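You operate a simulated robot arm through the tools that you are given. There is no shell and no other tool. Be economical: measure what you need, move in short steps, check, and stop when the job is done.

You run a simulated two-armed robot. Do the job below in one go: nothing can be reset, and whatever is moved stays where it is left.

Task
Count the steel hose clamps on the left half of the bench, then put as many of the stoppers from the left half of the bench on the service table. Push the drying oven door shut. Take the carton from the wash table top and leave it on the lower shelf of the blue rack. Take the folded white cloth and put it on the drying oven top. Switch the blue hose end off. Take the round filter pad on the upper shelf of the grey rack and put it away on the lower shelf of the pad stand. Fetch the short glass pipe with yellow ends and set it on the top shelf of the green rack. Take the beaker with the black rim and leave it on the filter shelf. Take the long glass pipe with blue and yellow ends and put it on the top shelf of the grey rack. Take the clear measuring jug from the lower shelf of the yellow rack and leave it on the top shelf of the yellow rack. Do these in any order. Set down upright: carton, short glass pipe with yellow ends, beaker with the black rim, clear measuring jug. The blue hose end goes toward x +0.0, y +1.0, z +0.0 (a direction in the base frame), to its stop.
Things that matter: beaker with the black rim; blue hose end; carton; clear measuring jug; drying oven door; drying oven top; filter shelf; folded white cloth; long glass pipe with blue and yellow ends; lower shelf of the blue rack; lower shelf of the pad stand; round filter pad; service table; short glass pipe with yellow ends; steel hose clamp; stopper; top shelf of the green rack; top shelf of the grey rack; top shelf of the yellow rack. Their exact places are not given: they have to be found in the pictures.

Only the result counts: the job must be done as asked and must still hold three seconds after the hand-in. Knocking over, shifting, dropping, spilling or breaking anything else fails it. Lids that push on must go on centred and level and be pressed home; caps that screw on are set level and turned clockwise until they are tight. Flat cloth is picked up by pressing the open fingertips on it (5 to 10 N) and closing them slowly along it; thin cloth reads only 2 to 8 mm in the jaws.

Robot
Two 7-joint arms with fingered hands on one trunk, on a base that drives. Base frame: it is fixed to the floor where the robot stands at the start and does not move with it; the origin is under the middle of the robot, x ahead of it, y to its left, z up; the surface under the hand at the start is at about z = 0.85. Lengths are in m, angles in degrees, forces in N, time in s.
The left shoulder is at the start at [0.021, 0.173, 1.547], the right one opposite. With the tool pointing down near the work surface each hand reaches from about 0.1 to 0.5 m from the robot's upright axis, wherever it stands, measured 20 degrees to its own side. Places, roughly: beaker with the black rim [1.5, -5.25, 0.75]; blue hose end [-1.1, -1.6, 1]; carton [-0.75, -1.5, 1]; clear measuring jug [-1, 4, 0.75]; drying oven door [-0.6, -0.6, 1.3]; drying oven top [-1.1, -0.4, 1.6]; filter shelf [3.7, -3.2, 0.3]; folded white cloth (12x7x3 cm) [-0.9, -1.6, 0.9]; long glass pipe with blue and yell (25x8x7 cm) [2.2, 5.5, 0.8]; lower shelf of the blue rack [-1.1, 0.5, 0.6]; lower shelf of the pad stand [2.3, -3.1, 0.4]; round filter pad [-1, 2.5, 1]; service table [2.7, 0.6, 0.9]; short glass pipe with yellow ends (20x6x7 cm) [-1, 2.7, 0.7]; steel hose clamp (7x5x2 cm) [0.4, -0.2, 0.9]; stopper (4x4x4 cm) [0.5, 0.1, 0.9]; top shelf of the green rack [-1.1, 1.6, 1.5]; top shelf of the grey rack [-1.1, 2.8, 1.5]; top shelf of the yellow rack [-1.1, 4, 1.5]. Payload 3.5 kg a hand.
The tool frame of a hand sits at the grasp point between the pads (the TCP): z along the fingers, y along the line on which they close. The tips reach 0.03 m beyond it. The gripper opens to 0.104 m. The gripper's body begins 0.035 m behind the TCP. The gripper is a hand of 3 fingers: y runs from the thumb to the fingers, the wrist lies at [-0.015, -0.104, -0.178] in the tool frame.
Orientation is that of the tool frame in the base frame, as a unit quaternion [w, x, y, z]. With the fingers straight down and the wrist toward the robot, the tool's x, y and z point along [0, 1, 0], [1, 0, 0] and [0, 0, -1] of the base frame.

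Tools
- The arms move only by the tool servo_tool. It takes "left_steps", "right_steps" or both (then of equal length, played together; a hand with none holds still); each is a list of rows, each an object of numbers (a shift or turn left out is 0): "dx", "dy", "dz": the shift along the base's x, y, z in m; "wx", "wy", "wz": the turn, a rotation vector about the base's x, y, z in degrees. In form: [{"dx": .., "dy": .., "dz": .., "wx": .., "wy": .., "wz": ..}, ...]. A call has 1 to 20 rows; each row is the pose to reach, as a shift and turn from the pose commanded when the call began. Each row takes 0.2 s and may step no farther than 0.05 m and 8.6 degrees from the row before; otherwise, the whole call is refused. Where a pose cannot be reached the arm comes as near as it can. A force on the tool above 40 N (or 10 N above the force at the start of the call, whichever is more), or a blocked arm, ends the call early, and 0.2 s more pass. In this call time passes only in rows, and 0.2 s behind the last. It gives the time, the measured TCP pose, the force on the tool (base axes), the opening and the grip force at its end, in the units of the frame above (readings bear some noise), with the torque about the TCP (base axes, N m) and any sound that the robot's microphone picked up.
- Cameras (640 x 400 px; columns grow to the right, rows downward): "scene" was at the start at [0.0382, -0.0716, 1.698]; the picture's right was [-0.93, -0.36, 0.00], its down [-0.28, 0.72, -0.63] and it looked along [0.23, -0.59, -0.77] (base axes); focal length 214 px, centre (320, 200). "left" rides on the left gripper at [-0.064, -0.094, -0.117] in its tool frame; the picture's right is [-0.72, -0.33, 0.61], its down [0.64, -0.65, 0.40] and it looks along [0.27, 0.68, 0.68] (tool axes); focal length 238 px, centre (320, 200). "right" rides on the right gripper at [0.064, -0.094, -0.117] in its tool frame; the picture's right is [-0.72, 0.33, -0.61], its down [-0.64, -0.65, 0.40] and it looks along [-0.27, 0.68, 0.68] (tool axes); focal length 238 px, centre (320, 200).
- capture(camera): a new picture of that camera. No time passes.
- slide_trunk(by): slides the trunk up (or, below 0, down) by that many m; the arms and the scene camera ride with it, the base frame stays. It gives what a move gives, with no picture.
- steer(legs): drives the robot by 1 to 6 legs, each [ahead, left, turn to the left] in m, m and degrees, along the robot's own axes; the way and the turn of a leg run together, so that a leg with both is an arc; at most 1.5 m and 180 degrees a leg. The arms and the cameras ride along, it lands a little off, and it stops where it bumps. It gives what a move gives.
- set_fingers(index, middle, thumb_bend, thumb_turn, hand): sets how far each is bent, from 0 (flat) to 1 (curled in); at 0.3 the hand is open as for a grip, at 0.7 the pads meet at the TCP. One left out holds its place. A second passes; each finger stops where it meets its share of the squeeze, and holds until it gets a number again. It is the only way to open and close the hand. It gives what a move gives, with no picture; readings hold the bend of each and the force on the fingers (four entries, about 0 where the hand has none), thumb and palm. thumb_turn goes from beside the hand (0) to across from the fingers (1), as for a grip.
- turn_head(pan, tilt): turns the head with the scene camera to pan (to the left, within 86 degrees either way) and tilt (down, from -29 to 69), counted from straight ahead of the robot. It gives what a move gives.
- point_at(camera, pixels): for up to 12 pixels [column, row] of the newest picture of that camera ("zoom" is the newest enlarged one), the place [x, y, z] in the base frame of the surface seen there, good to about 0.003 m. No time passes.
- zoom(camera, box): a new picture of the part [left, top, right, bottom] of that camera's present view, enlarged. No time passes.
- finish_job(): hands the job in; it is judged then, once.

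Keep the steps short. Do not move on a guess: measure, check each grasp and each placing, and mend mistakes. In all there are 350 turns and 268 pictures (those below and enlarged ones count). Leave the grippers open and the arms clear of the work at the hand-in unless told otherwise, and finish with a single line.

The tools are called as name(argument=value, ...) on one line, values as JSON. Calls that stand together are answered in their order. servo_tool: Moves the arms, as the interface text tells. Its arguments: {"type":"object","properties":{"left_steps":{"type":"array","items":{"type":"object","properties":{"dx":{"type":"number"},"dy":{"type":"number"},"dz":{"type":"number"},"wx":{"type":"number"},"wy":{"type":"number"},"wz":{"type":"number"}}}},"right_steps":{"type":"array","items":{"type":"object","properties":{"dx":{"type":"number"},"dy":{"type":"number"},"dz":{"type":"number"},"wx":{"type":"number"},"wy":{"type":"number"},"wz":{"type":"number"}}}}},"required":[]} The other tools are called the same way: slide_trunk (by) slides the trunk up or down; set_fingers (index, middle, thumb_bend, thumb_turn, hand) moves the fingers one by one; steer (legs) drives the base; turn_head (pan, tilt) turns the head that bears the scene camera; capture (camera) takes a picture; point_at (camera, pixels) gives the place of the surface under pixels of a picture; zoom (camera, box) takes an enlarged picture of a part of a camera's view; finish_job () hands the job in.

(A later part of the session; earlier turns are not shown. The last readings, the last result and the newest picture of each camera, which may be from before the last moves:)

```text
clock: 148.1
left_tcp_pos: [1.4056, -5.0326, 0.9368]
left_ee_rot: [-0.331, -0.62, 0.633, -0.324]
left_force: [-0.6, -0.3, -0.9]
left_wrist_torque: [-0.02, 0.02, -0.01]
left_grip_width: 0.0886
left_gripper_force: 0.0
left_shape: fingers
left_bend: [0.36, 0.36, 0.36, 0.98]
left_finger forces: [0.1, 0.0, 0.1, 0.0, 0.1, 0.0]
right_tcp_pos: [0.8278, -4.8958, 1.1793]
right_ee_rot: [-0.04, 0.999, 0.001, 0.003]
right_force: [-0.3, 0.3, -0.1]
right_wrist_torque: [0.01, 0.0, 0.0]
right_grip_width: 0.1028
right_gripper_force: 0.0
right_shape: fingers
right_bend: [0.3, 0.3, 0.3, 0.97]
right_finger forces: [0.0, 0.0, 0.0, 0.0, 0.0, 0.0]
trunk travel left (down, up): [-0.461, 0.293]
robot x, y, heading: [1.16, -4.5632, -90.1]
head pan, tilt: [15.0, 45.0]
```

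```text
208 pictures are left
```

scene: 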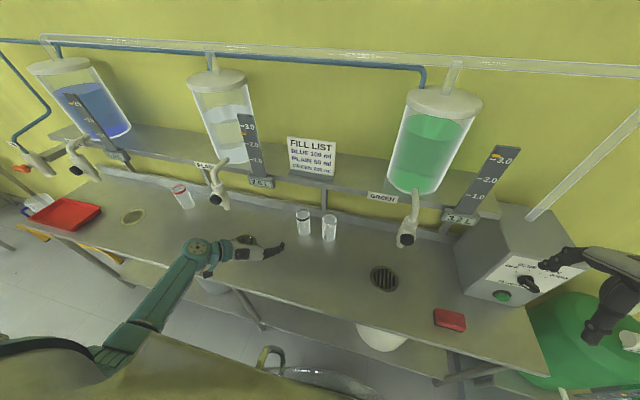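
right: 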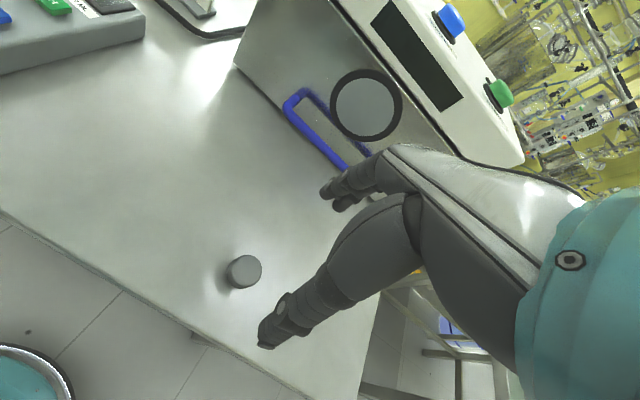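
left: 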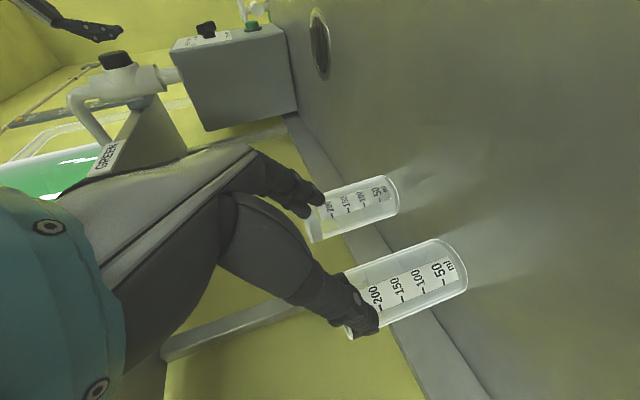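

servo_tool(left_steps=[{"dx": 0.007, "dy": -0.01}, {"dx": 0.007, "dy": -0.035, "dz": -0.012}, {"dx": 0.007, "dy": -0.06, "dz": -0.025}, {"dx": 0.006, "dy": -0.08, "dz": -0.035}, {"dx": 0.006, "dy": -0.098, "dz": -0.042}])

capture(camera="left")

zoom(camera="scene", box=[240, 170, 400, 280])

```text
clock: 149.3
left_tcp_pos: [1.4115, -5.1325, 0.8937]
left_ee_rot: [-0.33, -0.621, 0.634, -0.322]
left_force: [0.6, 0.6, 0.0]
left_wrist_torque: [-0.02, 0.0, 0.0]
left_grip_width: 0.0885
left_gripper_force: 0.1
left_shape: fingers
left_bend: [0.36, 0.36, 0.36, 0.98]
left_finger forces: [0.0, 0.0, 0.1, 0.0, 0.0, 0.0]
right_tcp_pos: [0.8262, -4.8963, 1.181]
right_ee_rot: [-0.04, 0.999, 0.002, 0.002]
right_force: [-0.1, -0.7, -0.5]
right_wrist_torque: [0.0, -0.01, 0.04]
right_grip_width: 0.1029
right_gripper_force: 0.0
right_shape: fingers
right_bend: [0.3, 0.3, 0.3, 0.97]
right_finger forces: [0.0, 0.1, 0.1, 0.0, 0.0, 0.0]
trunk travel left (down, up): [-0.461, 0.293]
robot x, y, heading: [1.1633, -4.5614, -90.1]
head pan, tilt: [15.0, 45.0]
```

```text
207 pictures are left
```

left: 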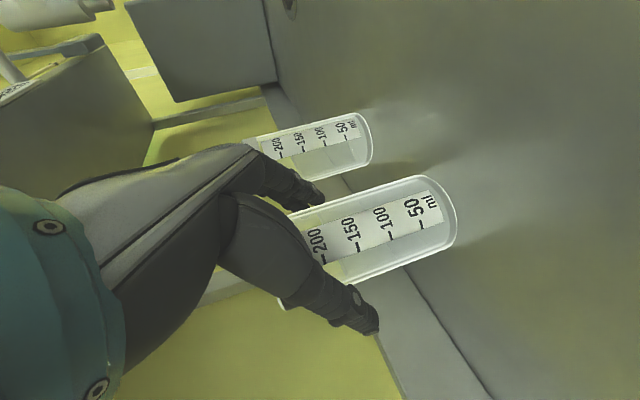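

```text
3.64 times, centred on (320, 225) of scene
```

zoom: 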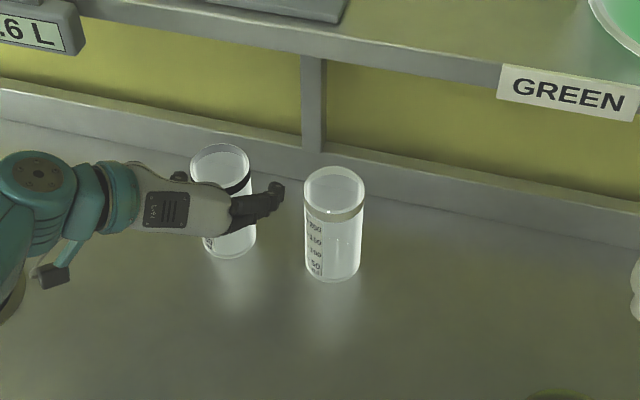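

The beaker is between thumb and fingers. Close.

set_fingers(hand="left", index=0.55, middle=0.55, thumb_bend=0.55)

capture(camera="left")

```text
clock: 150.3
left_tcp_pos: [1.412, -5.1309, 0.8945]
left_ee_rot: [-0.33, -0.621, 0.634, -0.322]
left_force: [-0.4, -0.4, 1.6]
left_wrist_torque: [-0.04, 0.01, -0.04]
left_grip_width: 0.0552
left_gripper_force: 6.9
left_shape: fingers
left_bend: [0.5, 0.53, 0.49, 0.97]
left_finger forces: [4.8, 2.3, 0.0, 0.0, 6.8, 0.1]
right_tcp_pos: [0.8268, -4.896, 1.1803]
right_ee_rot: [-0.039, 0.999, 0.002, 0.003]
right_force: [-0.9, -0.4, 0.2]
right_wrist_torque: [0.01, 0.02, -0.01]
right_grip_width: 0.1033
right_gripper_force: 0.1
right_shape: fingers
right_bend: [0.3, 0.3, 0.3, 0.97]
right_finger forces: [0.1, 0.0, 0.0, 0.0, 0.0, 0.0]
trunk travel left (down, up): [-0.461, 0.293]
robot x, y, heading: [1.1584, -4.5659, -90.2]
head pan, tilt: [15.0, 45.0]
```

```text
205 pictures are left
```

left: 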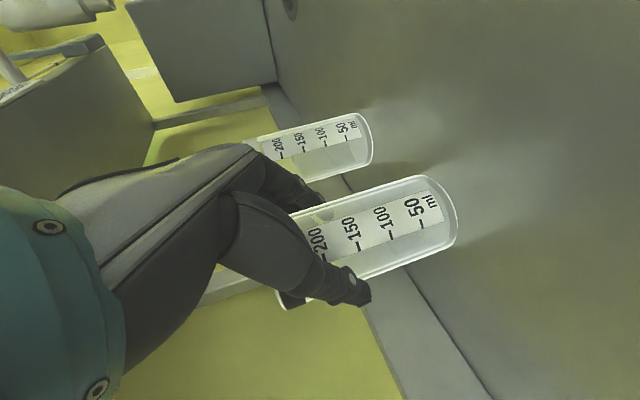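

Gripped at 6.9 N. Squeeze a bit more and lift 3 cm.

set_fingers(hand="left", index=0.62, middle=0.62, thumb_bend=0.62)

servo_tool(left_steps=[{"dz": 0.01}, {"dz": 0.02}, {"dz": 0.03}])

capture(camera="left")

```text
clock: 151.3
left_tcp_pos: [1.4107, -5.1315, 0.8949]
left_ee_rot: [-0.331, -0.621, 0.633, -0.323]
left_force: [-1.2, -0.6, 2.5]
left_wrist_torque: [-0.07, 0.05, -0.02]
left_grip_width: 0.0541
left_gripper_force: 14.5
left_shape: fingers
left_bend: [0.52, 0.56, 0.49, 0.97]
left_finger forces: [9.0, 6.0, 0.1, 0.1, 14.0, 0.0]
right_tcp_pos: [0.8272, -4.8958, 1.1805]
right_ee_rot: [-0.039, 0.999, 0.002, 0.002]
right_force: [-0.2, -0.3, -0.3]
right_wrist_torque: [0.0, -0.01, 0.02]
right_grip_width: 0.1029
right_gripper_force: 0.1
right_shape: fingers
right_bend: [0.3, 0.3, 0.3, 0.97]
right_finger forces: [0.0, 0.0, 0.0, 0.0, 0.0, 0.0]
trunk travel left (down, up): [-0.461, 0.293]
robot x, y, heading: [1.1621, -4.562, -90.2]
head pan, tilt: [15.0, 45.0]
```

```text
clock: 152.1
left_tcp_pos: [1.4111, -5.1318, 0.9242]
left_ee_rot: [-0.33, -0.621, 0.634, -0.322]
left_force: [0.0, 0.3, -0.4]
left_wrist_torque: [-0.02, -0.03, 0.02]
left_grip_width: 0.0544
left_gripper_force: 14.8
left_shape: fingers
left_bend: [0.52, 0.56, 0.49, 0.96]
left_finger forces: [8.8, 5.5, 0.0, 0.1, 14.4, 0.0]
right_tcp_pos: [0.8268, -4.8967, 1.1813]
right_ee_rot: [-0.04, 0.999, 0.001, 0.003]
right_force: [-0.5, -0.1, -0.7]
right_wrist_torque: [0.01, -0.03, -0.02]
right_grip_width: 0.1031
right_gripper_force: 0.1
right_shape: fingers
right_bend: [0.3, 0.3, 0.3, 0.97]
right_finger forces: [0.0, 0.1, 0.1, 0.1, 0.0, 0.1]
trunk travel left (down, up): [-0.461, 0.293]
robot x, y, heading: [1.1556, -4.5647, -90.0]
head pan, tilt: [15.0, 45.0]
```

```text
204 pictures are left
```

left: 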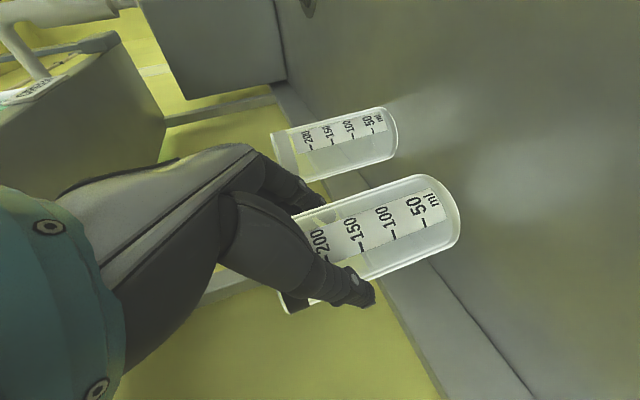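

Beaker held. Back off and turn to face the filter shelf region.

servo_tool(left_steps=[{"dz": 0.02, "dy": 0.03}, {"dz": 0.03, "dy": 0.07}, {"dz": 0.04, "dy": 0.11}])

steer(legs=[[-0.6, 0, 0], [0, 0, 90]])

turn_head(pan=10, tilt=20)

capture(camera="scene")

```text
clock: 152.9
left_tcp_pos: [1.414, -5.0198, 0.9632]
left_ee_rot: [-0.331, -0.62, 0.634, -0.323]
left_force: [-0.4, 0.1, -0.7]
left_wrist_torque: [0.02, 0.02, -0.01]
left_grip_width: 0.0541
left_gripper_force: 14.4
left_shape: fingers
left_bend: [0.52, 0.56, 0.49, 0.96]
left_finger forces: [8.7, 5.5, 0.0, 0.1, 14.2, 0.1]
right_tcp_pos: [0.8265, -4.894, 1.1813]
right_ee_rot: [-0.039, 0.999, 0.002, 0.002]
right_force: [0.4, 0.2, -0.5]
right_wrist_torque: [-0.01, 0.02, -0.01]
right_grip_width: 0.1031
right_gripper_force: 0.1
right_shape: fingers
right_bend: [0.3, 0.3, 0.3, 0.97]
right_finger forces: [0.0, 0.0, 0.1, 0.0, 0.1, 0.0]
trunk travel left (down, up): [-0.461, 0.293]
robot x, y, heading: [1.1572, -4.5645, -89.9]
head pan, tilt: [15.0, 45.0]
```

```text
clock: 160.0
left_tcp_pos: [1.6232, -3.7259, 0.9632]
left_ee_rot: [0.013, 0.887, -0.022, 0.462]
left_force: [0.0, 0.4, -0.8]
left_wrist_torque: [0.01, 0.02, 0.0]
left_grip_width: 0.054
left_gripper_force: 14.3
left_shape: fingers
left_bend: [0.52, 0.56, 0.49, 0.96]
left_finger forces: [8.5, 5.4, 0.0, 0.0, 14.0, 0.0]
right_tcp_pos: [1.4815, -4.3072, 1.1806]
right_ee_rot: [-0.031, 0.716, 0.697, -0.026]
right_force: [-0.7, 0.2, 0.7]
right_wrist_torque: [-0.02, 0.02, 0.02]
right_grip_width: 0.1032
right_gripper_force: 0.1
right_shape: fingers
right_bend: [0.3, 0.3, 0.3, 0.97]
right_finger forces: [0.0, 0.0, 0.1, 0.0, 0.1, 0.0]
trunk travel left (down, up): [-0.461, 0.293]
robot x, y, heading: [1.1578, -3.9678, -2.0]
head pan, tilt: [15.0, 45.0]
```

```text
clock: 160.9
left_tcp_pos: [1.6226, -3.7267, 0.9638]
left_ee_rot: [0.013, 0.887, -0.022, 0.461]
left_force: [-0.9, -0.1, -1.4]
left_wrist_torque: [0.01, 0.04, -0.02]
left_grip_width: 0.0539
left_gripper_force: 14.1
left_shape: fingers
left_bend: [0.52, 0.56, 0.49, 0.96]
left_finger forces: [8.5, 5.4, 0.0, 0.1, 14.0, 0.0]
right_tcp_pos: [1.4806, -4.3079, 1.1817]
right_ee_rot: [-0.03, 0.716, 0.697, -0.026]
right_force: [-0.2, 1.3, 0.5]
right_wrist_torque: [-0.04, 0.0, 0.01]
right_grip_width: 0.1031
right_gripper_force: 0.0
right_shape: fingers
right_bend: [0.3, 0.3, 0.3, 0.97]
right_finger forces: [0.0, 0.1, 0.1, 0.0, 0.1, 0.1]
trunk travel left (down, up): [-0.461, 0.293]
robot x, y, heading: [1.1591, -3.9681, -1.7]
head pan, tilt: [10.0, 20.0]
```

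```text
203 pictures are left
```

scene: 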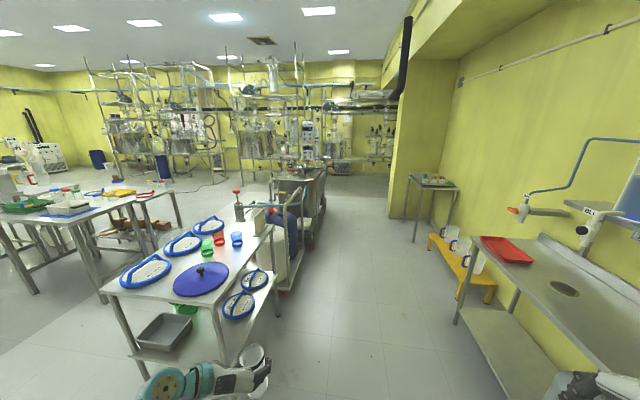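

zoom(camera="scene", box=[200, 150, 360, 300])

point_at(camera="scene", pixels=[[240, 300], [240, 345], [285, 240], [320, 250], [300, 190], [290, 290], [260, 215], [350, 330], [330, 200], [175, 352]])

```text
2.67 times, centred on (280, 225) of scene
```

zoom: 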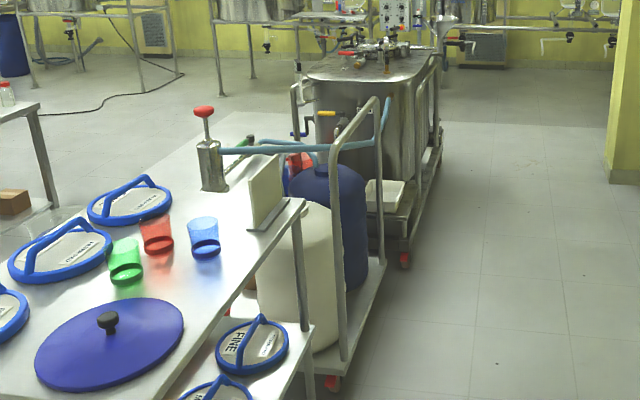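

```text
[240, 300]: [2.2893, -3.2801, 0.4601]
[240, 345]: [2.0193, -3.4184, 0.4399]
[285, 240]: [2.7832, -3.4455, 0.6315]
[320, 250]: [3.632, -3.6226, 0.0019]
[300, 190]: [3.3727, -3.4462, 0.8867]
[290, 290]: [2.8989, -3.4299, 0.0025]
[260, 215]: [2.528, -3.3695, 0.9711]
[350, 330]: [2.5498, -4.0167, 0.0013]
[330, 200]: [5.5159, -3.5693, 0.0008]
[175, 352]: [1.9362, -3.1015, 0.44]
```

Pad stand lower shelf is at z 0.44. The filter shelf must be past it; drive along the aisle and look north.

steer(legs=[[0, -0.18, 2], [1.5, 0, 0], [0.75, 0, 0]])

turn_head(pan=75, tilt=30)

capture(camera="scene")

```text
clock: 172.9
left_tcp_pos: [3.8287, -3.9272, 0.9624]
left_ee_rot: [0.01, 0.887, -0.016, 0.462]
left_force: [0.1, 1.0, -1.3]
left_wrist_torque: [-0.01, 0.03, -0.04]
left_grip_width: 0.0539
left_gripper_force: 14.0
left_shape: fingers
left_bend: [0.52, 0.56, 0.49, 0.96]
left_finger forces: [8.5, 5.5, 0.0, 0.0, 14.0, 0.0]
right_tcp_pos: [3.6922, -4.5097, 1.1819]
right_ee_rot: [-0.03, 0.713, 0.701, -0.026]
right_force: [0.5, -0.4, -0.1]
right_wrist_torque: [0.02, -0.02, 0.02]
right_grip_width: 0.1028
right_gripper_force: 0.1
right_shape: fingers
right_bend: [0.3, 0.3, 0.3, 0.97]
right_finger forces: [0.0, 0.1, 0.0, 0.0, 0.0, 0.0]
trunk travel left (down, up): [-0.461, 0.293]
robot x, y, heading: [3.3621, -4.1741, -1.0]
head pan, tilt: [10.0, 20.0]
```

```text
clock: 174.3
left_tcp_pos: [3.8268, -3.9268, 0.9632]
left_ee_rot: [0.01, 0.887, -0.017, 0.462]
left_force: [-0.2, 0.7, -1.1]
left_wrist_torque: [0.02, 0.02, -0.03]
left_grip_width: 0.0541
left_gripper_force: 13.8
left_shape: fingers
left_bend: [0.52, 0.56, 0.49, 0.96]
left_finger forces: [8.4, 5.5, 0.0, 0.0, 14.0, 0.0]
right_tcp_pos: [3.6928, -4.5111, 1.1803]
right_ee_rot: [-0.029, 0.712, 0.701, -0.025]
right_force: [0.5, -0.2, 0.4]
right_wrist_torque: [0.03, 0.0, 0.0]
right_grip_width: 0.1031
right_gripper_force: 0.1
right_shape: fingers
right_bend: [0.3, 0.3, 0.3, 0.97]
right_finger forces: [0.1, 0.1, 0.1, 0.0, 0.0, 0.0]
trunk travel left (down, up): [-0.461, 0.293]
robot x, y, heading: [3.3664, -4.1733, -1.2]
head pan, tilt: [75.0, 30.0]
```

```text
201 pictures are left
```

scene: 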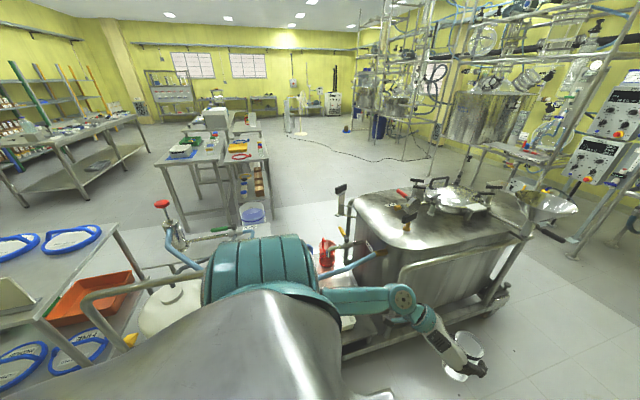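

steer(legs=[[0, -0.25, 0], [0, 0, 90]])

turn_head(pan=-10, tilt=40)

capture(camera="scene")

```text
clock: 179.9
left_tcp_pos: [3.1236, -3.962, 0.9627]
left_ee_rot: [-0.317, 0.643, 0.611, 0.335]
left_force: [0.2, -0.5, 0.0]
left_wrist_torque: [0.02, 0.02, 0.01]
left_grip_width: 0.0539
left_gripper_force: 13.8
left_shape: fingers
left_bend: [0.52, 0.57, 0.49, 0.96]
left_finger forces: [8.3, 5.4, 0.1, 0.1, 13.9, 0.0]
right_tcp_pos: [3.7045, -4.104, 1.1809]
right_ee_rot: [-0.003, 0.015, 0.999, -0.039]
right_force: [0.1, 0.8, 0.4]
right_wrist_torque: [0.01, -0.01, 0.01]
right_grip_width: 0.103
right_gripper_force: 0.0
right_shape: fingers
right_bend: [0.3, 0.3, 0.3, 0.97]
right_finger forces: [0.0, 0.1, 0.0, 0.0, 0.0, 0.0]
trunk travel left (down, up): [-0.461, 0.293]
robot x, y, heading: [3.3595, -4.4221, 88.3]
head pan, tilt: [75.0, 30.0]
```

```text
clock: 181.5
left_tcp_pos: [3.1222, -3.9613, 0.9636]
left_ee_rot: [-0.318, 0.643, 0.611, 0.335]
left_force: [0.4, 0.3, -0.3]
left_wrist_torque: [-0.02, -0.01, 0.0]
left_grip_width: 0.0541
left_gripper_force: 13.8
left_shape: fingers
left_bend: [0.52, 0.57, 0.49, 0.96]
left_finger forces: [8.3, 5.4, 0.0, 0.0, 13.9, 0.0]
right_tcp_pos: [3.7044, -4.1052, 1.1803]
right_ee_rot: [-0.003, 0.015, 0.999, -0.039]
right_force: [0.0, -0.3, 0.1]
right_wrist_torque: [0.01, 0.0, -0.03]
right_grip_width: 0.1032
right_gripper_force: 0.0
right_shape: fingers
right_bend: [0.3, 0.3, 0.3, 0.97]
right_finger forces: [0.0, 0.0, 0.0, 0.1, 0.0, 0.1]
trunk travel left (down, up): [-0.461, 0.293]
robot x, y, heading: [3.3613, -4.4252, 88.2]
head pan, tilt: [-10.0, 40.0]
```

```text
200 pictures are left
```

scene: 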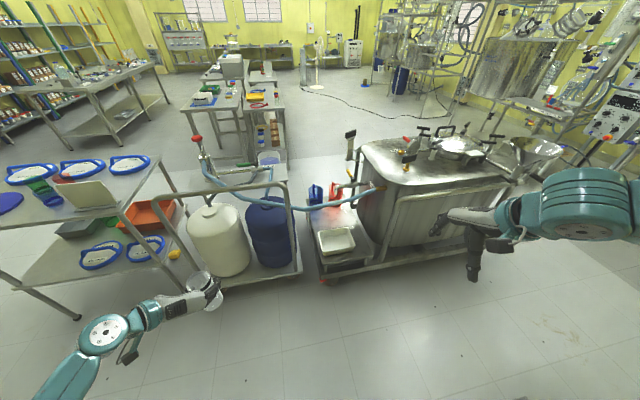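

point_at(camera="scene", pixels=[[340, 265], [360, 250], [322, 268], [335, 240], [330, 215], [372, 262], [318, 225], [345, 225], [325, 280], [345, 235], [335, 190]])

zoom(camera="scene", box=[280, 150, 420, 290])

```text
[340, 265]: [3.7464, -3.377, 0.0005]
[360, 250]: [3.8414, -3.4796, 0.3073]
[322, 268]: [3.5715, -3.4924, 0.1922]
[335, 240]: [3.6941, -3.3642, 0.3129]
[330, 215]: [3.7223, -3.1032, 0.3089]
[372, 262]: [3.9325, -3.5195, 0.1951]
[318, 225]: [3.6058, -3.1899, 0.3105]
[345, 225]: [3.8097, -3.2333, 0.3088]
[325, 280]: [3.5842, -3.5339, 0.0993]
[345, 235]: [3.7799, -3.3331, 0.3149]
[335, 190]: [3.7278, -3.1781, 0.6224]
```

```text
2.86 times, centred on (350, 220) of scene
```

zoom: 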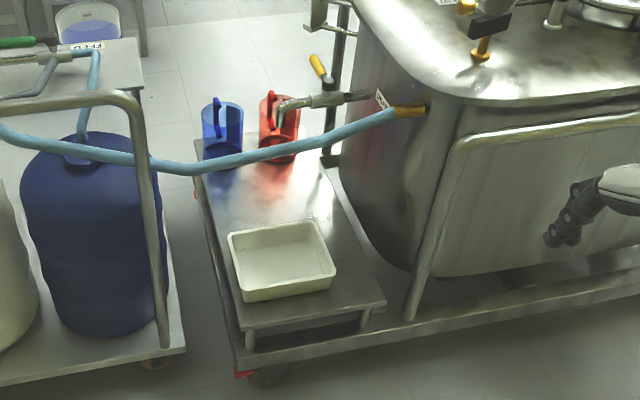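

point_at(camera="zoom", pixels=[[232, 230], [318, 219], [212, 190], [325, 195], [240, 205], [290, 195], [225, 168], [275, 163], [230, 160], [300, 145], [200, 168], [350, 130]])

```text
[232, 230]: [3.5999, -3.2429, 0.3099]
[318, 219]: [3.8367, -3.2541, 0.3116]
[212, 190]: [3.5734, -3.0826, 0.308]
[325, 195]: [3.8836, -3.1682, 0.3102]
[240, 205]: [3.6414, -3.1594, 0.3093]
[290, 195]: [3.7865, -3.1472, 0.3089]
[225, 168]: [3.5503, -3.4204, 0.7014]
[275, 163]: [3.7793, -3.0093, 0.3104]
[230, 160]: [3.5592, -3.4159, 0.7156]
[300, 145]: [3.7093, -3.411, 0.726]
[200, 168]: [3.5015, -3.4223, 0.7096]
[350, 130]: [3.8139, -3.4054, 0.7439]
```

point_at(camera="zoom", pixels=[[245, 300], [247, 328], [335, 290], [345, 303], [382, 298], [345, 270], [360, 285], [352, 255], [335, 235], [228, 290], [230, 240], [340, 285]])

```text
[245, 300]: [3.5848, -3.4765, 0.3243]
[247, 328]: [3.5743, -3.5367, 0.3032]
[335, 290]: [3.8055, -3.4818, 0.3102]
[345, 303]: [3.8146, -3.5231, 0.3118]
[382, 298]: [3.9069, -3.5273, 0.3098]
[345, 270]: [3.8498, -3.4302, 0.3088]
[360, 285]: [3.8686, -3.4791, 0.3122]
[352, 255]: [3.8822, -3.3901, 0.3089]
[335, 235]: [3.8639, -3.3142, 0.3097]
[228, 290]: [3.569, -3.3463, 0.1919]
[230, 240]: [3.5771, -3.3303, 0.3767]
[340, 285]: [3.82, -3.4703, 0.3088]
```

Free spot on the filter shelf (z 0.31): right of the tray, centre ≈ (3.865, −3.47); a hose crosses at y −3.41, z 0.72, so I come in from below/south. Drive right, then lower the trunk.

steer(legs=[[0, 0, 1.8], [0, -0.755, 0]])

slide_trunk(by=-0.45)

turn_head(pan=15, tilt=35)

capture(camera="scene")

```text
clock: 186.0
left_tcp_pos: [3.8678, -3.9716, 0.963]
left_ee_rot: [-0.321, 0.636, 0.619, 0.332]
left_force: [0.6, -0.2, -0.3]
left_wrist_torque: [-0.04, -0.06, -0.02]
left_grip_width: 0.0538
left_gripper_force: 13.5
left_shape: fingers
left_bend: [0.52, 0.57, 0.49, 0.96]
left_finger forces: [8.3, 5.4, 0.1, 0.1, 13.8, 0.1]
right_tcp_pos: [4.4534, -4.0993, 1.18]
right_ee_rot: [-0.002, 0.002, 0.999, -0.04]
right_force: [0.2, -0.1, -0.8]
right_wrist_torque: [-0.01, 0.01, 0.01]
right_grip_width: 0.1032
right_gripper_force: 0.1
right_shape: fingers
right_bend: [0.3, 0.3, 0.3, 0.97]
right_finger forces: [0.1, 0.0, 0.1, 0.0, 0.0, 0.1]
trunk travel left (down, up): [-0.461, 0.293]
robot x, y, heading: [4.1193, -4.428, 89.5]
head pan, tilt: [-10.0, 40.0]
```

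```text
refused: -0.45 is not a number from -0.4 to 0.4
```

```text
clock: 186.8
left_tcp_pos: [3.8666, -3.9715, 0.9618]
left_ee_rot: [-0.322, 0.636, 0.618, 0.331]
left_force: [0.1, 0.2, -0.9]
left_wrist_torque: [-0.02, 0.04, 0.01]
left_grip_width: 0.0539
left_gripper_force: 14.1
left_shape: fingers
left_bend: [0.52, 0.57, 0.49, 0.96]
left_finger forces: [8.3, 5.5, 0.1, 0.0, 13.8, 0.1]
right_tcp_pos: [4.4513, -4.0978, 1.1805]
right_ee_rot: [-0.002, 0.001, 0.999, -0.039]
right_force: [-0.3, -0.2, 0.0]
right_wrist_torque: [0.01, 0.0, 0.02]
right_grip_width: 0.1033
right_gripper_force: 0.1
right_shape: fingers
right_bend: [0.3, 0.3, 0.3, 0.97]
right_finger forces: [0.0, 0.0, 0.0, 0.0, 0.0, 0.0]
trunk travel left (down, up): [-0.461, 0.293]
robot x, y, heading: [4.1181, -4.4289, 89.1]
head pan, tilt: [15.0, 35.0]
```

```text
198 pictures are left
```

scene: 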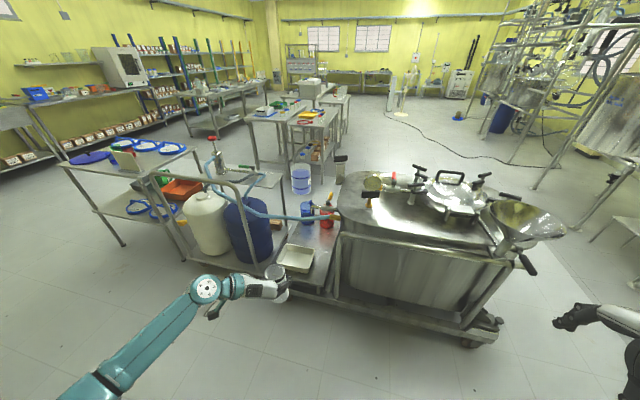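

slide_trunk(by=-0.4)

steer(legs=[[0.36, 0, 0.5]])

turn_head(pan=25, tilt=40)

capture(camera="scene")

capture(camera="left")

```text
clock: 190.7
left_tcp_pos: [3.8673, -3.9712, 0.5629]
left_ee_rot: [-0.322, 0.635, 0.618, 0.332]
left_force: [-0.9, 0.1, -1.1]
left_wrist_torque: [0.01, 0.02, 0.02]
left_grip_width: 0.0535
left_gripper_force: 14.3
left_shape: fingers
left_bend: [0.52, 0.57, 0.49, 0.96]
left_finger forces: [8.3, 5.5, 0.1, 0.0, 13.9, 0.0]
right_tcp_pos: [4.4531, -4.0578, 0.6794]
right_ee_rot: [-0.003, 0.003, 0.975, -0.22]
right_force: [0.6, 0.0, -0.2]
right_wrist_torque: [0.04, -0.04, -0.04]
right_grip_width: 0.1029
right_gripper_force: 0.0
right_shape: fingers
right_bend: [0.3, 0.3, 0.3, 0.97]
right_finger forces: [0.1, 0.0, 0.0, 0.1, 0.0, 0.0]
trunk travel left (down, up): [-0.061, 0.693]
robot x, y, heading: [4.1193, -4.4278, 89.3]
head pan, tilt: [15.0, 35.0]
```

```text
clock: 193.0
left_tcp_pos: [3.8678, -3.6179, 0.5637]
left_ee_rot: [-0.322, 0.634, 0.62, 0.331]
left_force: [-0.7, -0.6, -0.6]
left_wrist_torque: [0.02, 0.01, 0.01]
left_grip_width: 0.0537
left_gripper_force: 13.6
left_shape: fingers
left_bend: [0.52, 0.57, 0.49, 0.96]
left_finger forces: [8.3, 5.4, 0.0, 0.0, 13.7, 0.0]
right_tcp_pos: [4.4553, -3.7052, 0.6787]
right_ee_rot: [-0.003, 0.001, 0.976, -0.22]
right_force: [-0.4, -0.3, 0.3]
right_wrist_torque: [0.01, 0.01, -0.03]
right_grip_width: 0.103
right_gripper_force: 0.1
right_shape: fingers
right_bend: [0.3, 0.3, 0.3, 0.97]
right_finger forces: [0.0, 0.0, 0.1, 0.0, 0.1, 0.0]
trunk travel left (down, up): [-0.061, 0.693]
robot x, y, heading: [4.1184, -4.0766, 89.9]
head pan, tilt: [15.0, 35.0]
```

```text
clock: 193.7
left_tcp_pos: [3.8682, -3.6194, 0.563]
left_ee_rot: [-0.322, 0.634, 0.62, 0.332]
left_force: [0.0, -0.4, -1.8]
left_wrist_torque: [-0.02, -0.02, -0.02]
left_grip_width: 0.0537
left_gripper_force: 14.0
left_shape: fingers
left_bend: [0.52, 0.57, 0.49, 0.96]
left_finger forces: [8.3, 5.5, 0.0, 0.1, 13.9, 0.0]
right_tcp_pos: [4.4538, -3.7038, 0.6781]
right_ee_rot: [-0.004, 0.001, 0.976, -0.22]
right_force: [0.6, -0.8, 1.0]
right_wrist_torque: [0.0, 0.03, 0.02]
right_grip_width: 0.1027
right_gripper_force: 0.0
right_shape: fingers
right_bend: [0.3, 0.3, 0.3, 0.97]
right_finger forces: [0.0, 0.0, 0.0, 0.0, 0.1, 0.1]
trunk travel left (down, up): [-0.061, 0.693]
robot x, y, heading: [4.1228, -4.0773, 89.7]
head pan, tilt: [25.0, 40.0]
```

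```text
197 pictures are left
```

scene: 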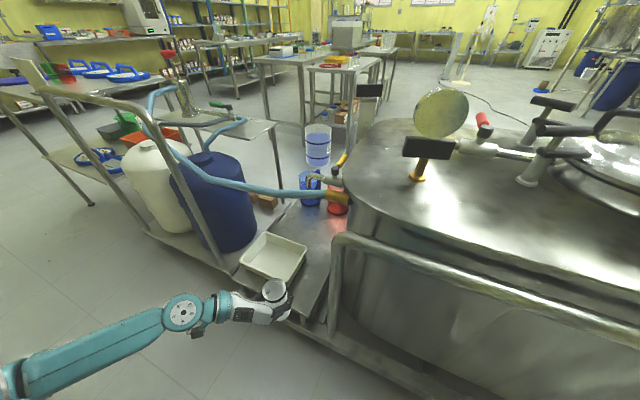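

```text
196 pictures are left
```

left: 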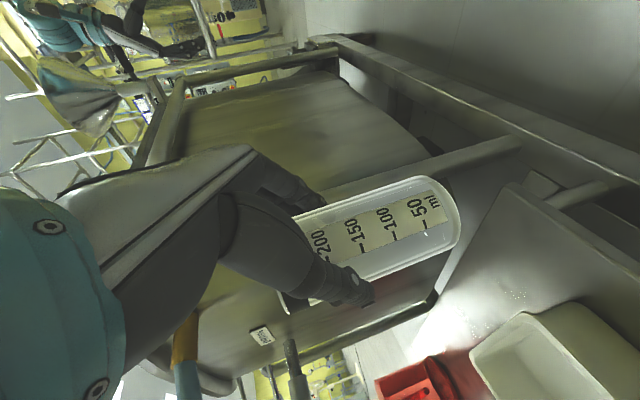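

zoom(camera="scene", box=[230, 220, 360, 330])

point_at(camera="zoom", pixels=[[375, 140], [345, 230], [480, 200], [430, 250], [400, 230], [470, 290], [420, 330], [400, 180], [480, 120], [355, 300]])

```text
3.64 times, centred on (295, 275) of scene
```

zoom: 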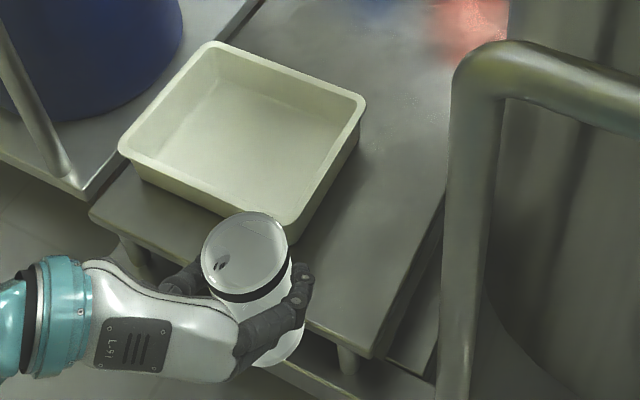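

```text
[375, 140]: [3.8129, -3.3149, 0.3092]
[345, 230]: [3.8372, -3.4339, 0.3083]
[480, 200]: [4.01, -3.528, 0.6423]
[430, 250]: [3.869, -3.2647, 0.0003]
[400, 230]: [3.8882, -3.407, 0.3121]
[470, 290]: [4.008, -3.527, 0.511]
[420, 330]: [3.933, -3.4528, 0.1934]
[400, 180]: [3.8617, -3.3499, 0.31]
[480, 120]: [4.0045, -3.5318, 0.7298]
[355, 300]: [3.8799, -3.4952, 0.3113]
```

Target beaker centre (3.868, −3.455). Lower to z 0.45, move north, then down to 0.41.

servo_tool(left_steps=[{"dz": -0.04}, {"dz": -0.08}, {"dz": -0.113}, {"dz": -0.113, "dy": 0.04}, {"dz": -0.113, "dy": 0.08}, {"dz": -0.113, "dy": 0.115}, {"dz": -0.113, "dy": 0.15}])

zoom(camera="scene", box=[230, 200, 360, 310])

capture(camera="left")

```text
clock: 195.3
left_tcp_pos: [3.8702, -3.4688, 0.4499]
left_ee_rot: [-0.32, 0.636, 0.619, 0.33]
left_force: [0.4, 0.5, -0.7]
left_wrist_torque: [-0.01, 0.0, 0.01]
left_grip_width: 0.0533
left_gripper_force: 13.0
left_shape: fingers
left_bend: [0.52, 0.57, 0.5, 0.96]
left_finger forces: [8.1, 5.2, 0.0, 0.0, 13.5, 0.0]
right_tcp_pos: [4.4555, -3.7041, 0.6783]
right_ee_rot: [-0.003, 0.001, 0.976, -0.219]
right_force: [0.4, -0.5, 0.3]
right_wrist_torque: [0.0, -0.03, -0.02]
right_grip_width: 0.103
right_gripper_force: 0.0
right_shape: fingers
right_bend: [0.3, 0.3, 0.3, 0.97]
right_finger forces: [0.0, 0.0, 0.0, 0.0, 0.0, 0.1]
trunk travel left (down, up): [-0.061, 0.693]
robot x, y, heading: [4.1208, -4.0751, 89.6]
head pan, tilt: [25.0, 40.0]
```

```text
3.64 times, centred on (295, 255) of scene
```

zoom: 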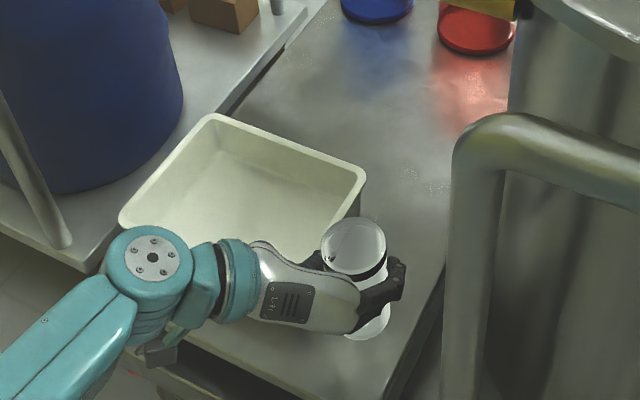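

```text
193 pictures are left
```

left: 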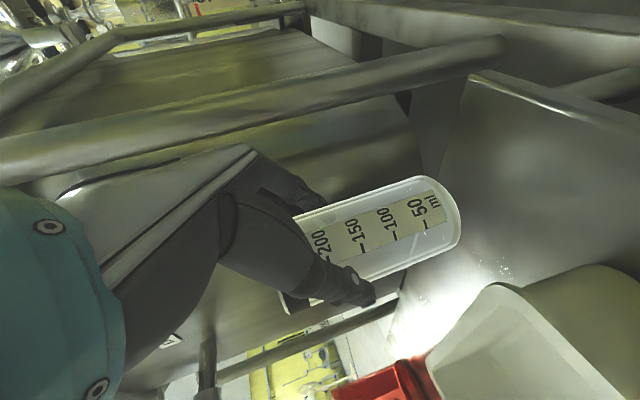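

Lower 0.04, then feel for contact.

servo_tool(left_steps=[{"dz": -0.02}, {"dz": -0.036}, {"dz": -0.041}, {"dz": -0.044}])

capture(camera="left")

```text
clock: 196.3
left_tcp_pos: [3.8678, -3.4688, 0.4058]
left_ee_rot: [-0.321, 0.635, 0.62, 0.331]
left_force: [0.2, -0.4, -0.5]
left_wrist_torque: [-0.03, 0.0, 0.0]
left_grip_width: 0.0534
left_gripper_force: 13.7
left_shape: fingers
left_bend: [0.52, 0.57, 0.5, 0.96]
left_finger forces: [8.1, 5.3, 0.0, 0.1, 13.4, 0.1]
right_tcp_pos: [4.4542, -3.7038, 0.6789]
right_ee_rot: [-0.004, 0.002, 0.976, -0.22]
right_force: [-0.4, -0.1, 0.9]
right_wrist_torque: [-0.03, 0.02, 0.02]
right_grip_width: 0.1026
right_gripper_force: 0.0
right_shape: fingers
right_bend: [0.3, 0.3, 0.3, 0.97]
right_finger forces: [0.0, 0.1, 0.0, 0.1, 0.0, 0.0]
trunk travel left (down, up): [-0.061, 0.693]
robot x, y, heading: [4.1226, -4.074, 89.8]
head pan, tilt: [25.0, 40.0]
```

```text
192 pictures are left
```

left: 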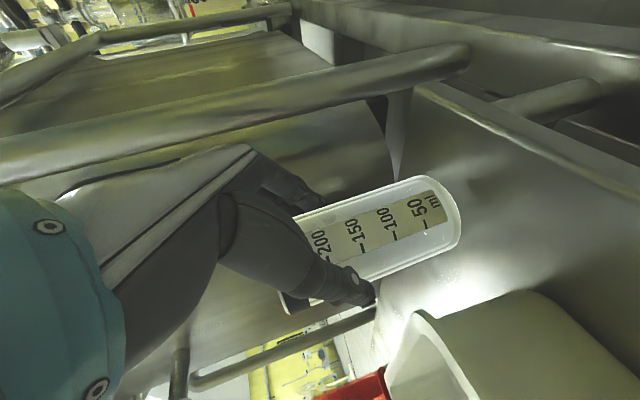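

servo_tool(left_steps=[{"dz": -0.002}, {"dz": -0.004}])

```text
clock: 196.9
left_tcp_pos: [3.8682, -3.4687, 0.4053]
left_ee_rot: [-0.322, 0.634, 0.619, 0.332]
left_force: [1.2, -1.5, 4.2]
left_wrist_torque: [0.06, -0.01, -0.01]
left_grip_width: 0.0534
left_gripper_force: 14.6
left_shape: fingers
left_bend: [0.52, 0.57, 0.5, 0.97]
left_finger forces: [8.5, 6.3, 0.0, 0.0, 13.7, 0.1]
right_tcp_pos: [4.4553, -3.7039, 0.6796]
right_ee_rot: [-0.004, 0.0, 0.976, -0.219]
right_force: [-0.3, -0.7, 0.0]
right_wrist_torque: [-0.02, 0.03, 0.01]
right_grip_width: 0.1029
right_gripper_force: 0.1
right_shape: fingers
right_bend: [0.3, 0.3, 0.3, 0.97]
right_finger forces: [0.1, 0.1, 0.1, 0.1, 0.0, 0.1]
trunk travel left (down, up): [-0.061, 0.693]
robot x, y, heading: [4.1205, -4.0726, 89.8]
head pan, tilt: [25.0, 40.0]
```

Contact (4 N). Open gently to 0.36 and check.

set_fingers(hand="left", index=0.37, middle=0.37, thumb_bend=0.37)

capture(camera="left")

```text
clock: 197.9
left_tcp_pos: [3.8665, -3.4677, 0.405]
left_ee_rot: [-0.322, 0.635, 0.62, 0.33]
left_force: [0.6, 0.8, -0.8]
left_wrist_torque: [0.04, -0.01, 0.0]
left_grip_width: 0.0854
left_gripper_force: 0.0
left_shape: fingers
left_bend: [0.37, 0.37, 0.37, 0.97]
left_finger forces: [0.0, 0.1, 0.0, 0.0, 0.0, 0.0]
right_tcp_pos: [4.4546, -3.7035, 0.6779]
right_ee_rot: [-0.004, 0.001, 0.976, -0.22]
right_force: [-1.1, -0.1, -0.6]
right_wrist_torque: [-0.01, 0.03, -0.01]
right_grip_width: 0.1029
right_gripper_force: 0.0
right_shape: fingers
right_bend: [0.3, 0.3, 0.3, 0.97]
right_finger forces: [0.0, 0.0, 0.0, 0.1, 0.0, 0.0]
trunk travel left (down, up): [-0.061, 0.693]
robot x, y, heading: [4.1191, -4.0769, 89.6]
head pan, tilt: [25.0, 40.0]
```

```text
191 pictures are left
```

left: 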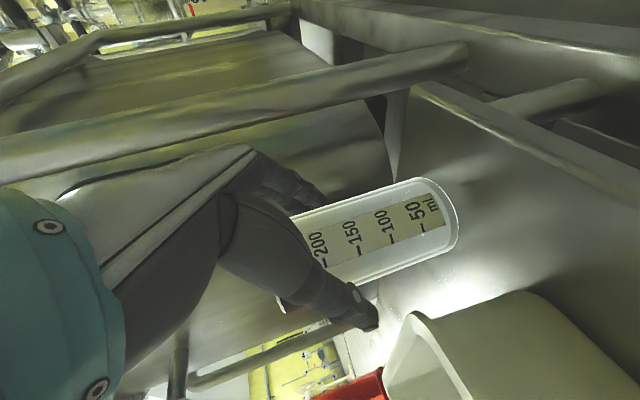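

Released, upright. Retreat along the tool axis.

servo_tool(left_steps=[{"dy": -0.02, "dz": 0.014}, {"dy": -0.04, "dz": 0.028}, {"dy": -0.06, "dz": 0.042}, {"dy": -0.09, "dz": 0.06}, {"dy": -0.125, "dz": 0.08}, {"dy": -0.15, "dz": 0.11}])

zoom(camera="scene", box=[230, 200, 360, 310])

```text
clock: 199.3
left_tcp_pos: [3.8661, -3.6194, 0.513]
left_ee_rot: [-0.322, 0.634, 0.62, 0.331]
left_force: [0.0, 0.6, 0.0]
left_wrist_torque: [-0.02, -0.06, 0.02]
left_grip_width: 0.0854
left_gripper_force: 0.0
left_shape: fingers
left_bend: [0.37, 0.37, 0.37, 0.97]
left_finger forces: [0.0, 0.0, 0.1, 0.1, 0.0, 0.0]
right_tcp_pos: [4.4536, -3.7043, 0.6793]
right_ee_rot: [-0.003, 0.0, 0.976, -0.22]
right_force: [-0.3, -0.1, -0.2]
right_wrist_torque: [0.0, 0.02, -0.01]
right_grip_width: 0.103
right_gripper_force: 0.0
right_shape: fingers
right_bend: [0.3, 0.3, 0.3, 0.97]
right_finger forces: [0.0, 0.0, 0.0, 0.0, 0.1, 0.1]
trunk travel left (down, up): [-0.061, 0.693]
robot x, y, heading: [4.1194, -4.0789, 89.7]
head pan, tilt: [25.0, 40.0]
```

```text
3.64 times, centred on (295, 255) of scene
```

zoom: 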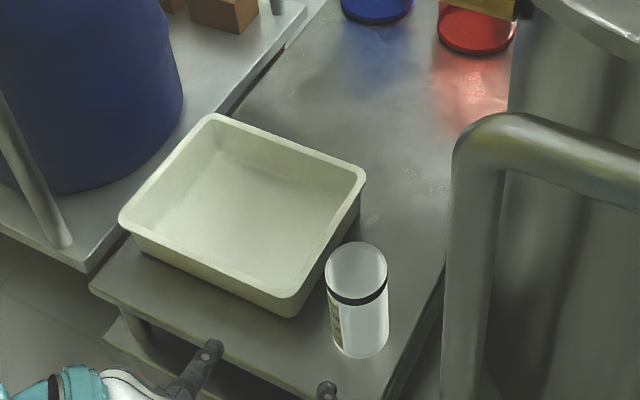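

Beaker stands upright on the filter shelf. Raise the trunk, back off, turn west and drive toward the wash table lane.

slide_trunk(by=0.4)

steer(legs=[[-0.32, 0, 0], [0, 0, 90], [1.5, -0.27, 0], [1.5, 0, 0], [0.6, 0, 0], [0, -1.4, 0]])

turn_head(pan=-20, tilt=20)

capture(camera="scene")

```text
clock: 203.1
left_tcp_pos: [3.8686, -3.6183, 0.9109]
left_ee_rot: [-0.322, 0.635, 0.619, 0.331]
left_force: [0.4, -0.5, 0.5]
left_wrist_torque: [0.06, -0.02, -0.05]
left_grip_width: 0.0852
left_gripper_force: 0.0
left_shape: fingers
left_bend: [0.37, 0.37, 0.37, 0.97]
left_finger forces: [0.0, 0.1, 0.1, 0.0, 0.1, 0.0]
right_tcp_pos: [4.4547, -3.7037, 1.0784]
right_ee_rot: [-0.004, 0.001, 0.975, -0.221]
right_force: [0.3, 0.1, -0.5]
right_wrist_torque: [-0.04, 0.0, 0.04]
right_grip_width: 0.103
right_gripper_force: 0.0
right_shape: fingers
right_bend: [0.3, 0.3, 0.3, 0.97]
right_finger forces: [0.0, 0.0, 0.1, 0.0, 0.0, 0.1]
trunk travel left (down, up): [-0.461, 0.293]
robot x, y, heading: [4.1208, -4.0775, 89.6]
head pan, tilt: [25.0, 40.0]
```

```text
refused: leg 3 is longer than a leg can be; nothing moved
```

```text
clock: 204.2
left_tcp_pos: [3.8685, -3.6183, 0.9121]
left_ee_rot: [-0.323, 0.634, 0.62, 0.33]
left_force: [0.7, 0.1, -0.3]
left_wrist_torque: [-0.01, 0.02, -0.01]
left_grip_width: 0.0852
left_gripper_force: 0.1
left_shape: fingers
left_bend: [0.37, 0.37, 0.37, 0.97]
left_finger forces: [0.0, 0.0, 0.1, 0.1, 0.0, 0.0]
right_tcp_pos: [4.4538, -3.7038, 1.0786]
right_ee_rot: [-0.003, 0.001, 0.975, -0.22]
right_force: [0.3, 0.1, 0.2]
right_wrist_torque: [-0.02, 0.03, 0.0]
right_grip_width: 0.1031
right_gripper_force: 0.0
right_shape: fingers
right_bend: [0.3, 0.3, 0.3, 0.97]
right_finger forces: [0.0, 0.0, 0.1, 0.1, 0.1, 0.1]
trunk travel left (down, up): [-0.461, 0.293]
robot x, y, heading: [4.1207, -4.0743, 89.7]
head pan, tilt: [-20.0, 20.0]
```

```text
189 pictures are left
```

scene: 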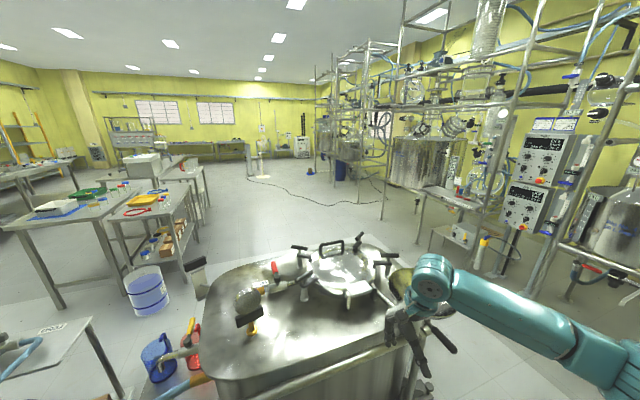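

steer(legs=[[-0.32, 0, 0], [0, 0, 90], [1.45, -0.27, 0], [1.5, 0, 0], [0.6, 0, 0], [0, -1.4, 0]])

capture(camera="scene")

```text
clock: 233.9
left_tcp_pos: [0.0493, -3.0747, 0.9121]
left_ee_rot: [-0.461, 0.005, 0.887, 0.004]
left_force: [0.6, 0.4, -0.9]
left_wrist_torque: [0.0, -0.02, 0.03]
left_grip_width: 0.0852
left_gripper_force: 0.0
left_shape: fingers
left_bend: [0.37, 0.37, 0.37, 0.97]
left_finger forces: [0.0, 0.1, 0.0, 0.0, 0.1, 0.0]
right_tcp_pos: [0.127, -2.489, 1.0791]
right_ee_rot: [-0.153, 0.693, -0.686, 0.157]
right_force: [-0.9, -0.5, 0.1]
right_wrist_torque: [0.02, 0.02, -0.02]
right_grip_width: 0.1028
right_gripper_force: 0.0
right_shape: fingers
right_bend: [0.3, 0.3, 0.3, 0.97]
right_finger forces: [0.0, 0.0, 0.0, 0.0, 0.1, 0.0]
trunk travel left (down, up): [-0.461, 0.293]
robot x, y, heading: [0.5017, -2.8176, -179.9]
head pan, tilt: [-20.0, 20.0]
```

```text
188 pictures are left
```

scene: 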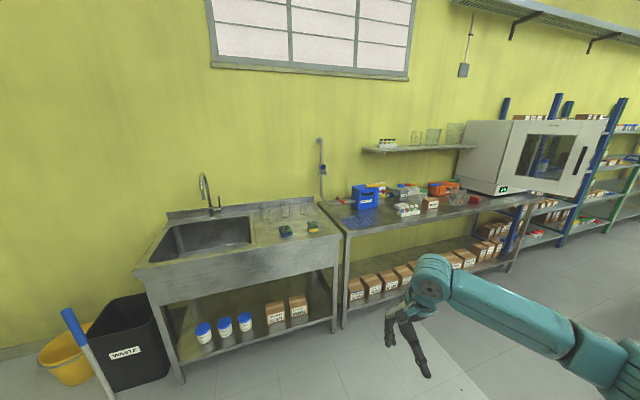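

Drive north along the wash table.

steer(legs=[[0, -1.25, 0]])

turn_head(pan=0, tilt=25)

capture(camera="scene")

zoom(camera="scene", box=[140, 130, 460, 330])

```text
clock: 240.3
left_tcp_pos: [0.0354, -1.8112, 0.9118]
left_ee_rot: [-0.462, 0.0, 0.887, 0.001]
left_force: [-1.0, 0.0, 0.0]
left_wrist_torque: [0.03, 0.0, -0.03]
left_grip_width: 0.0852
left_gripper_force: 0.1
left_shape: fingers
left_bend: [0.37, 0.37, 0.37, 0.97]
left_finger forces: [0.0, 0.0, 0.0, 0.0, 0.0, 0.1]
right_tcp_pos: [0.1074, -1.2237, 1.0791]
right_ee_rot: [-0.154, 0.698, -0.682, 0.156]
right_force: [-0.3, 0.3, -0.5]
right_wrist_torque: [0.05, -0.01, -0.01]
right_grip_width: 0.1029
right_gripper_force: 0.0
right_shape: fingers
right_bend: [0.3, 0.3, 0.3, 0.97]
right_finger forces: [0.0, 0.1, 0.1, 0.0, 0.1, 0.0]
trunk travel left (down, up): [-0.461, 0.293]
robot x, y, heading: [0.4874, -1.5486, -178.6]
head pan, tilt: [-20.0, 20.0]
```

```text
clock: 241.2
left_tcp_pos: [0.0366, -1.8115, 0.9118]
left_ee_rot: [-0.462, 0.0, 0.887, 0.001]
left_force: [0.2, 0.1, 0.4]
left_wrist_torque: [0.01, 0.02, 0.01]
left_grip_width: 0.0849
left_gripper_force: 0.0
left_shape: fingers
left_bend: [0.37, 0.37, 0.37, 0.97]
left_finger forces: [0.0, 0.1, 0.0, 0.0, 0.1, 0.0]
right_tcp_pos: [0.1078, -1.2232, 1.0792]
right_ee_rot: [-0.155, 0.697, -0.682, 0.156]
right_force: [0.6, -0.1, 0.4]
right_wrist_torque: [-0.01, -0.01, 0.01]
right_grip_width: 0.1028
right_gripper_force: 0.2
right_shape: fingers
right_bend: [0.3, 0.3, 0.3, 0.97]
right_finger forces: [0.0, 0.0, 0.1, 0.0, 0.0, 0.0]
trunk travel left (down, up): [-0.461, 0.293]
robot x, y, heading: [0.4871, -1.5436, -178.7]
head pan, tilt: [0.0, 25.0]
```

```text
187 pictures are left
```

scene: 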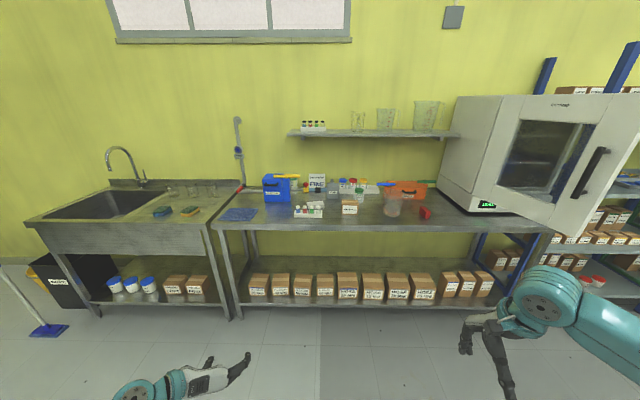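

```text
2.00 times, centred on (300, 230) of scene
```

zoom: 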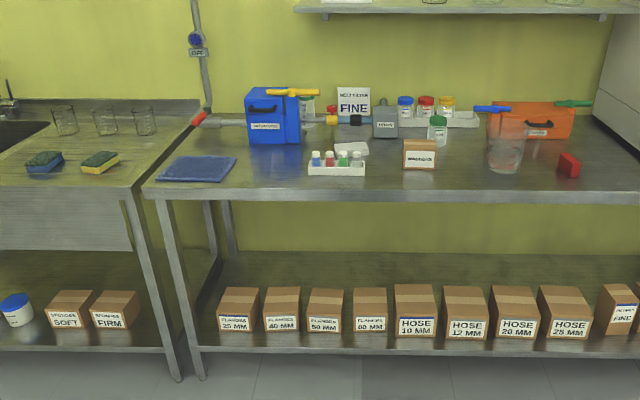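

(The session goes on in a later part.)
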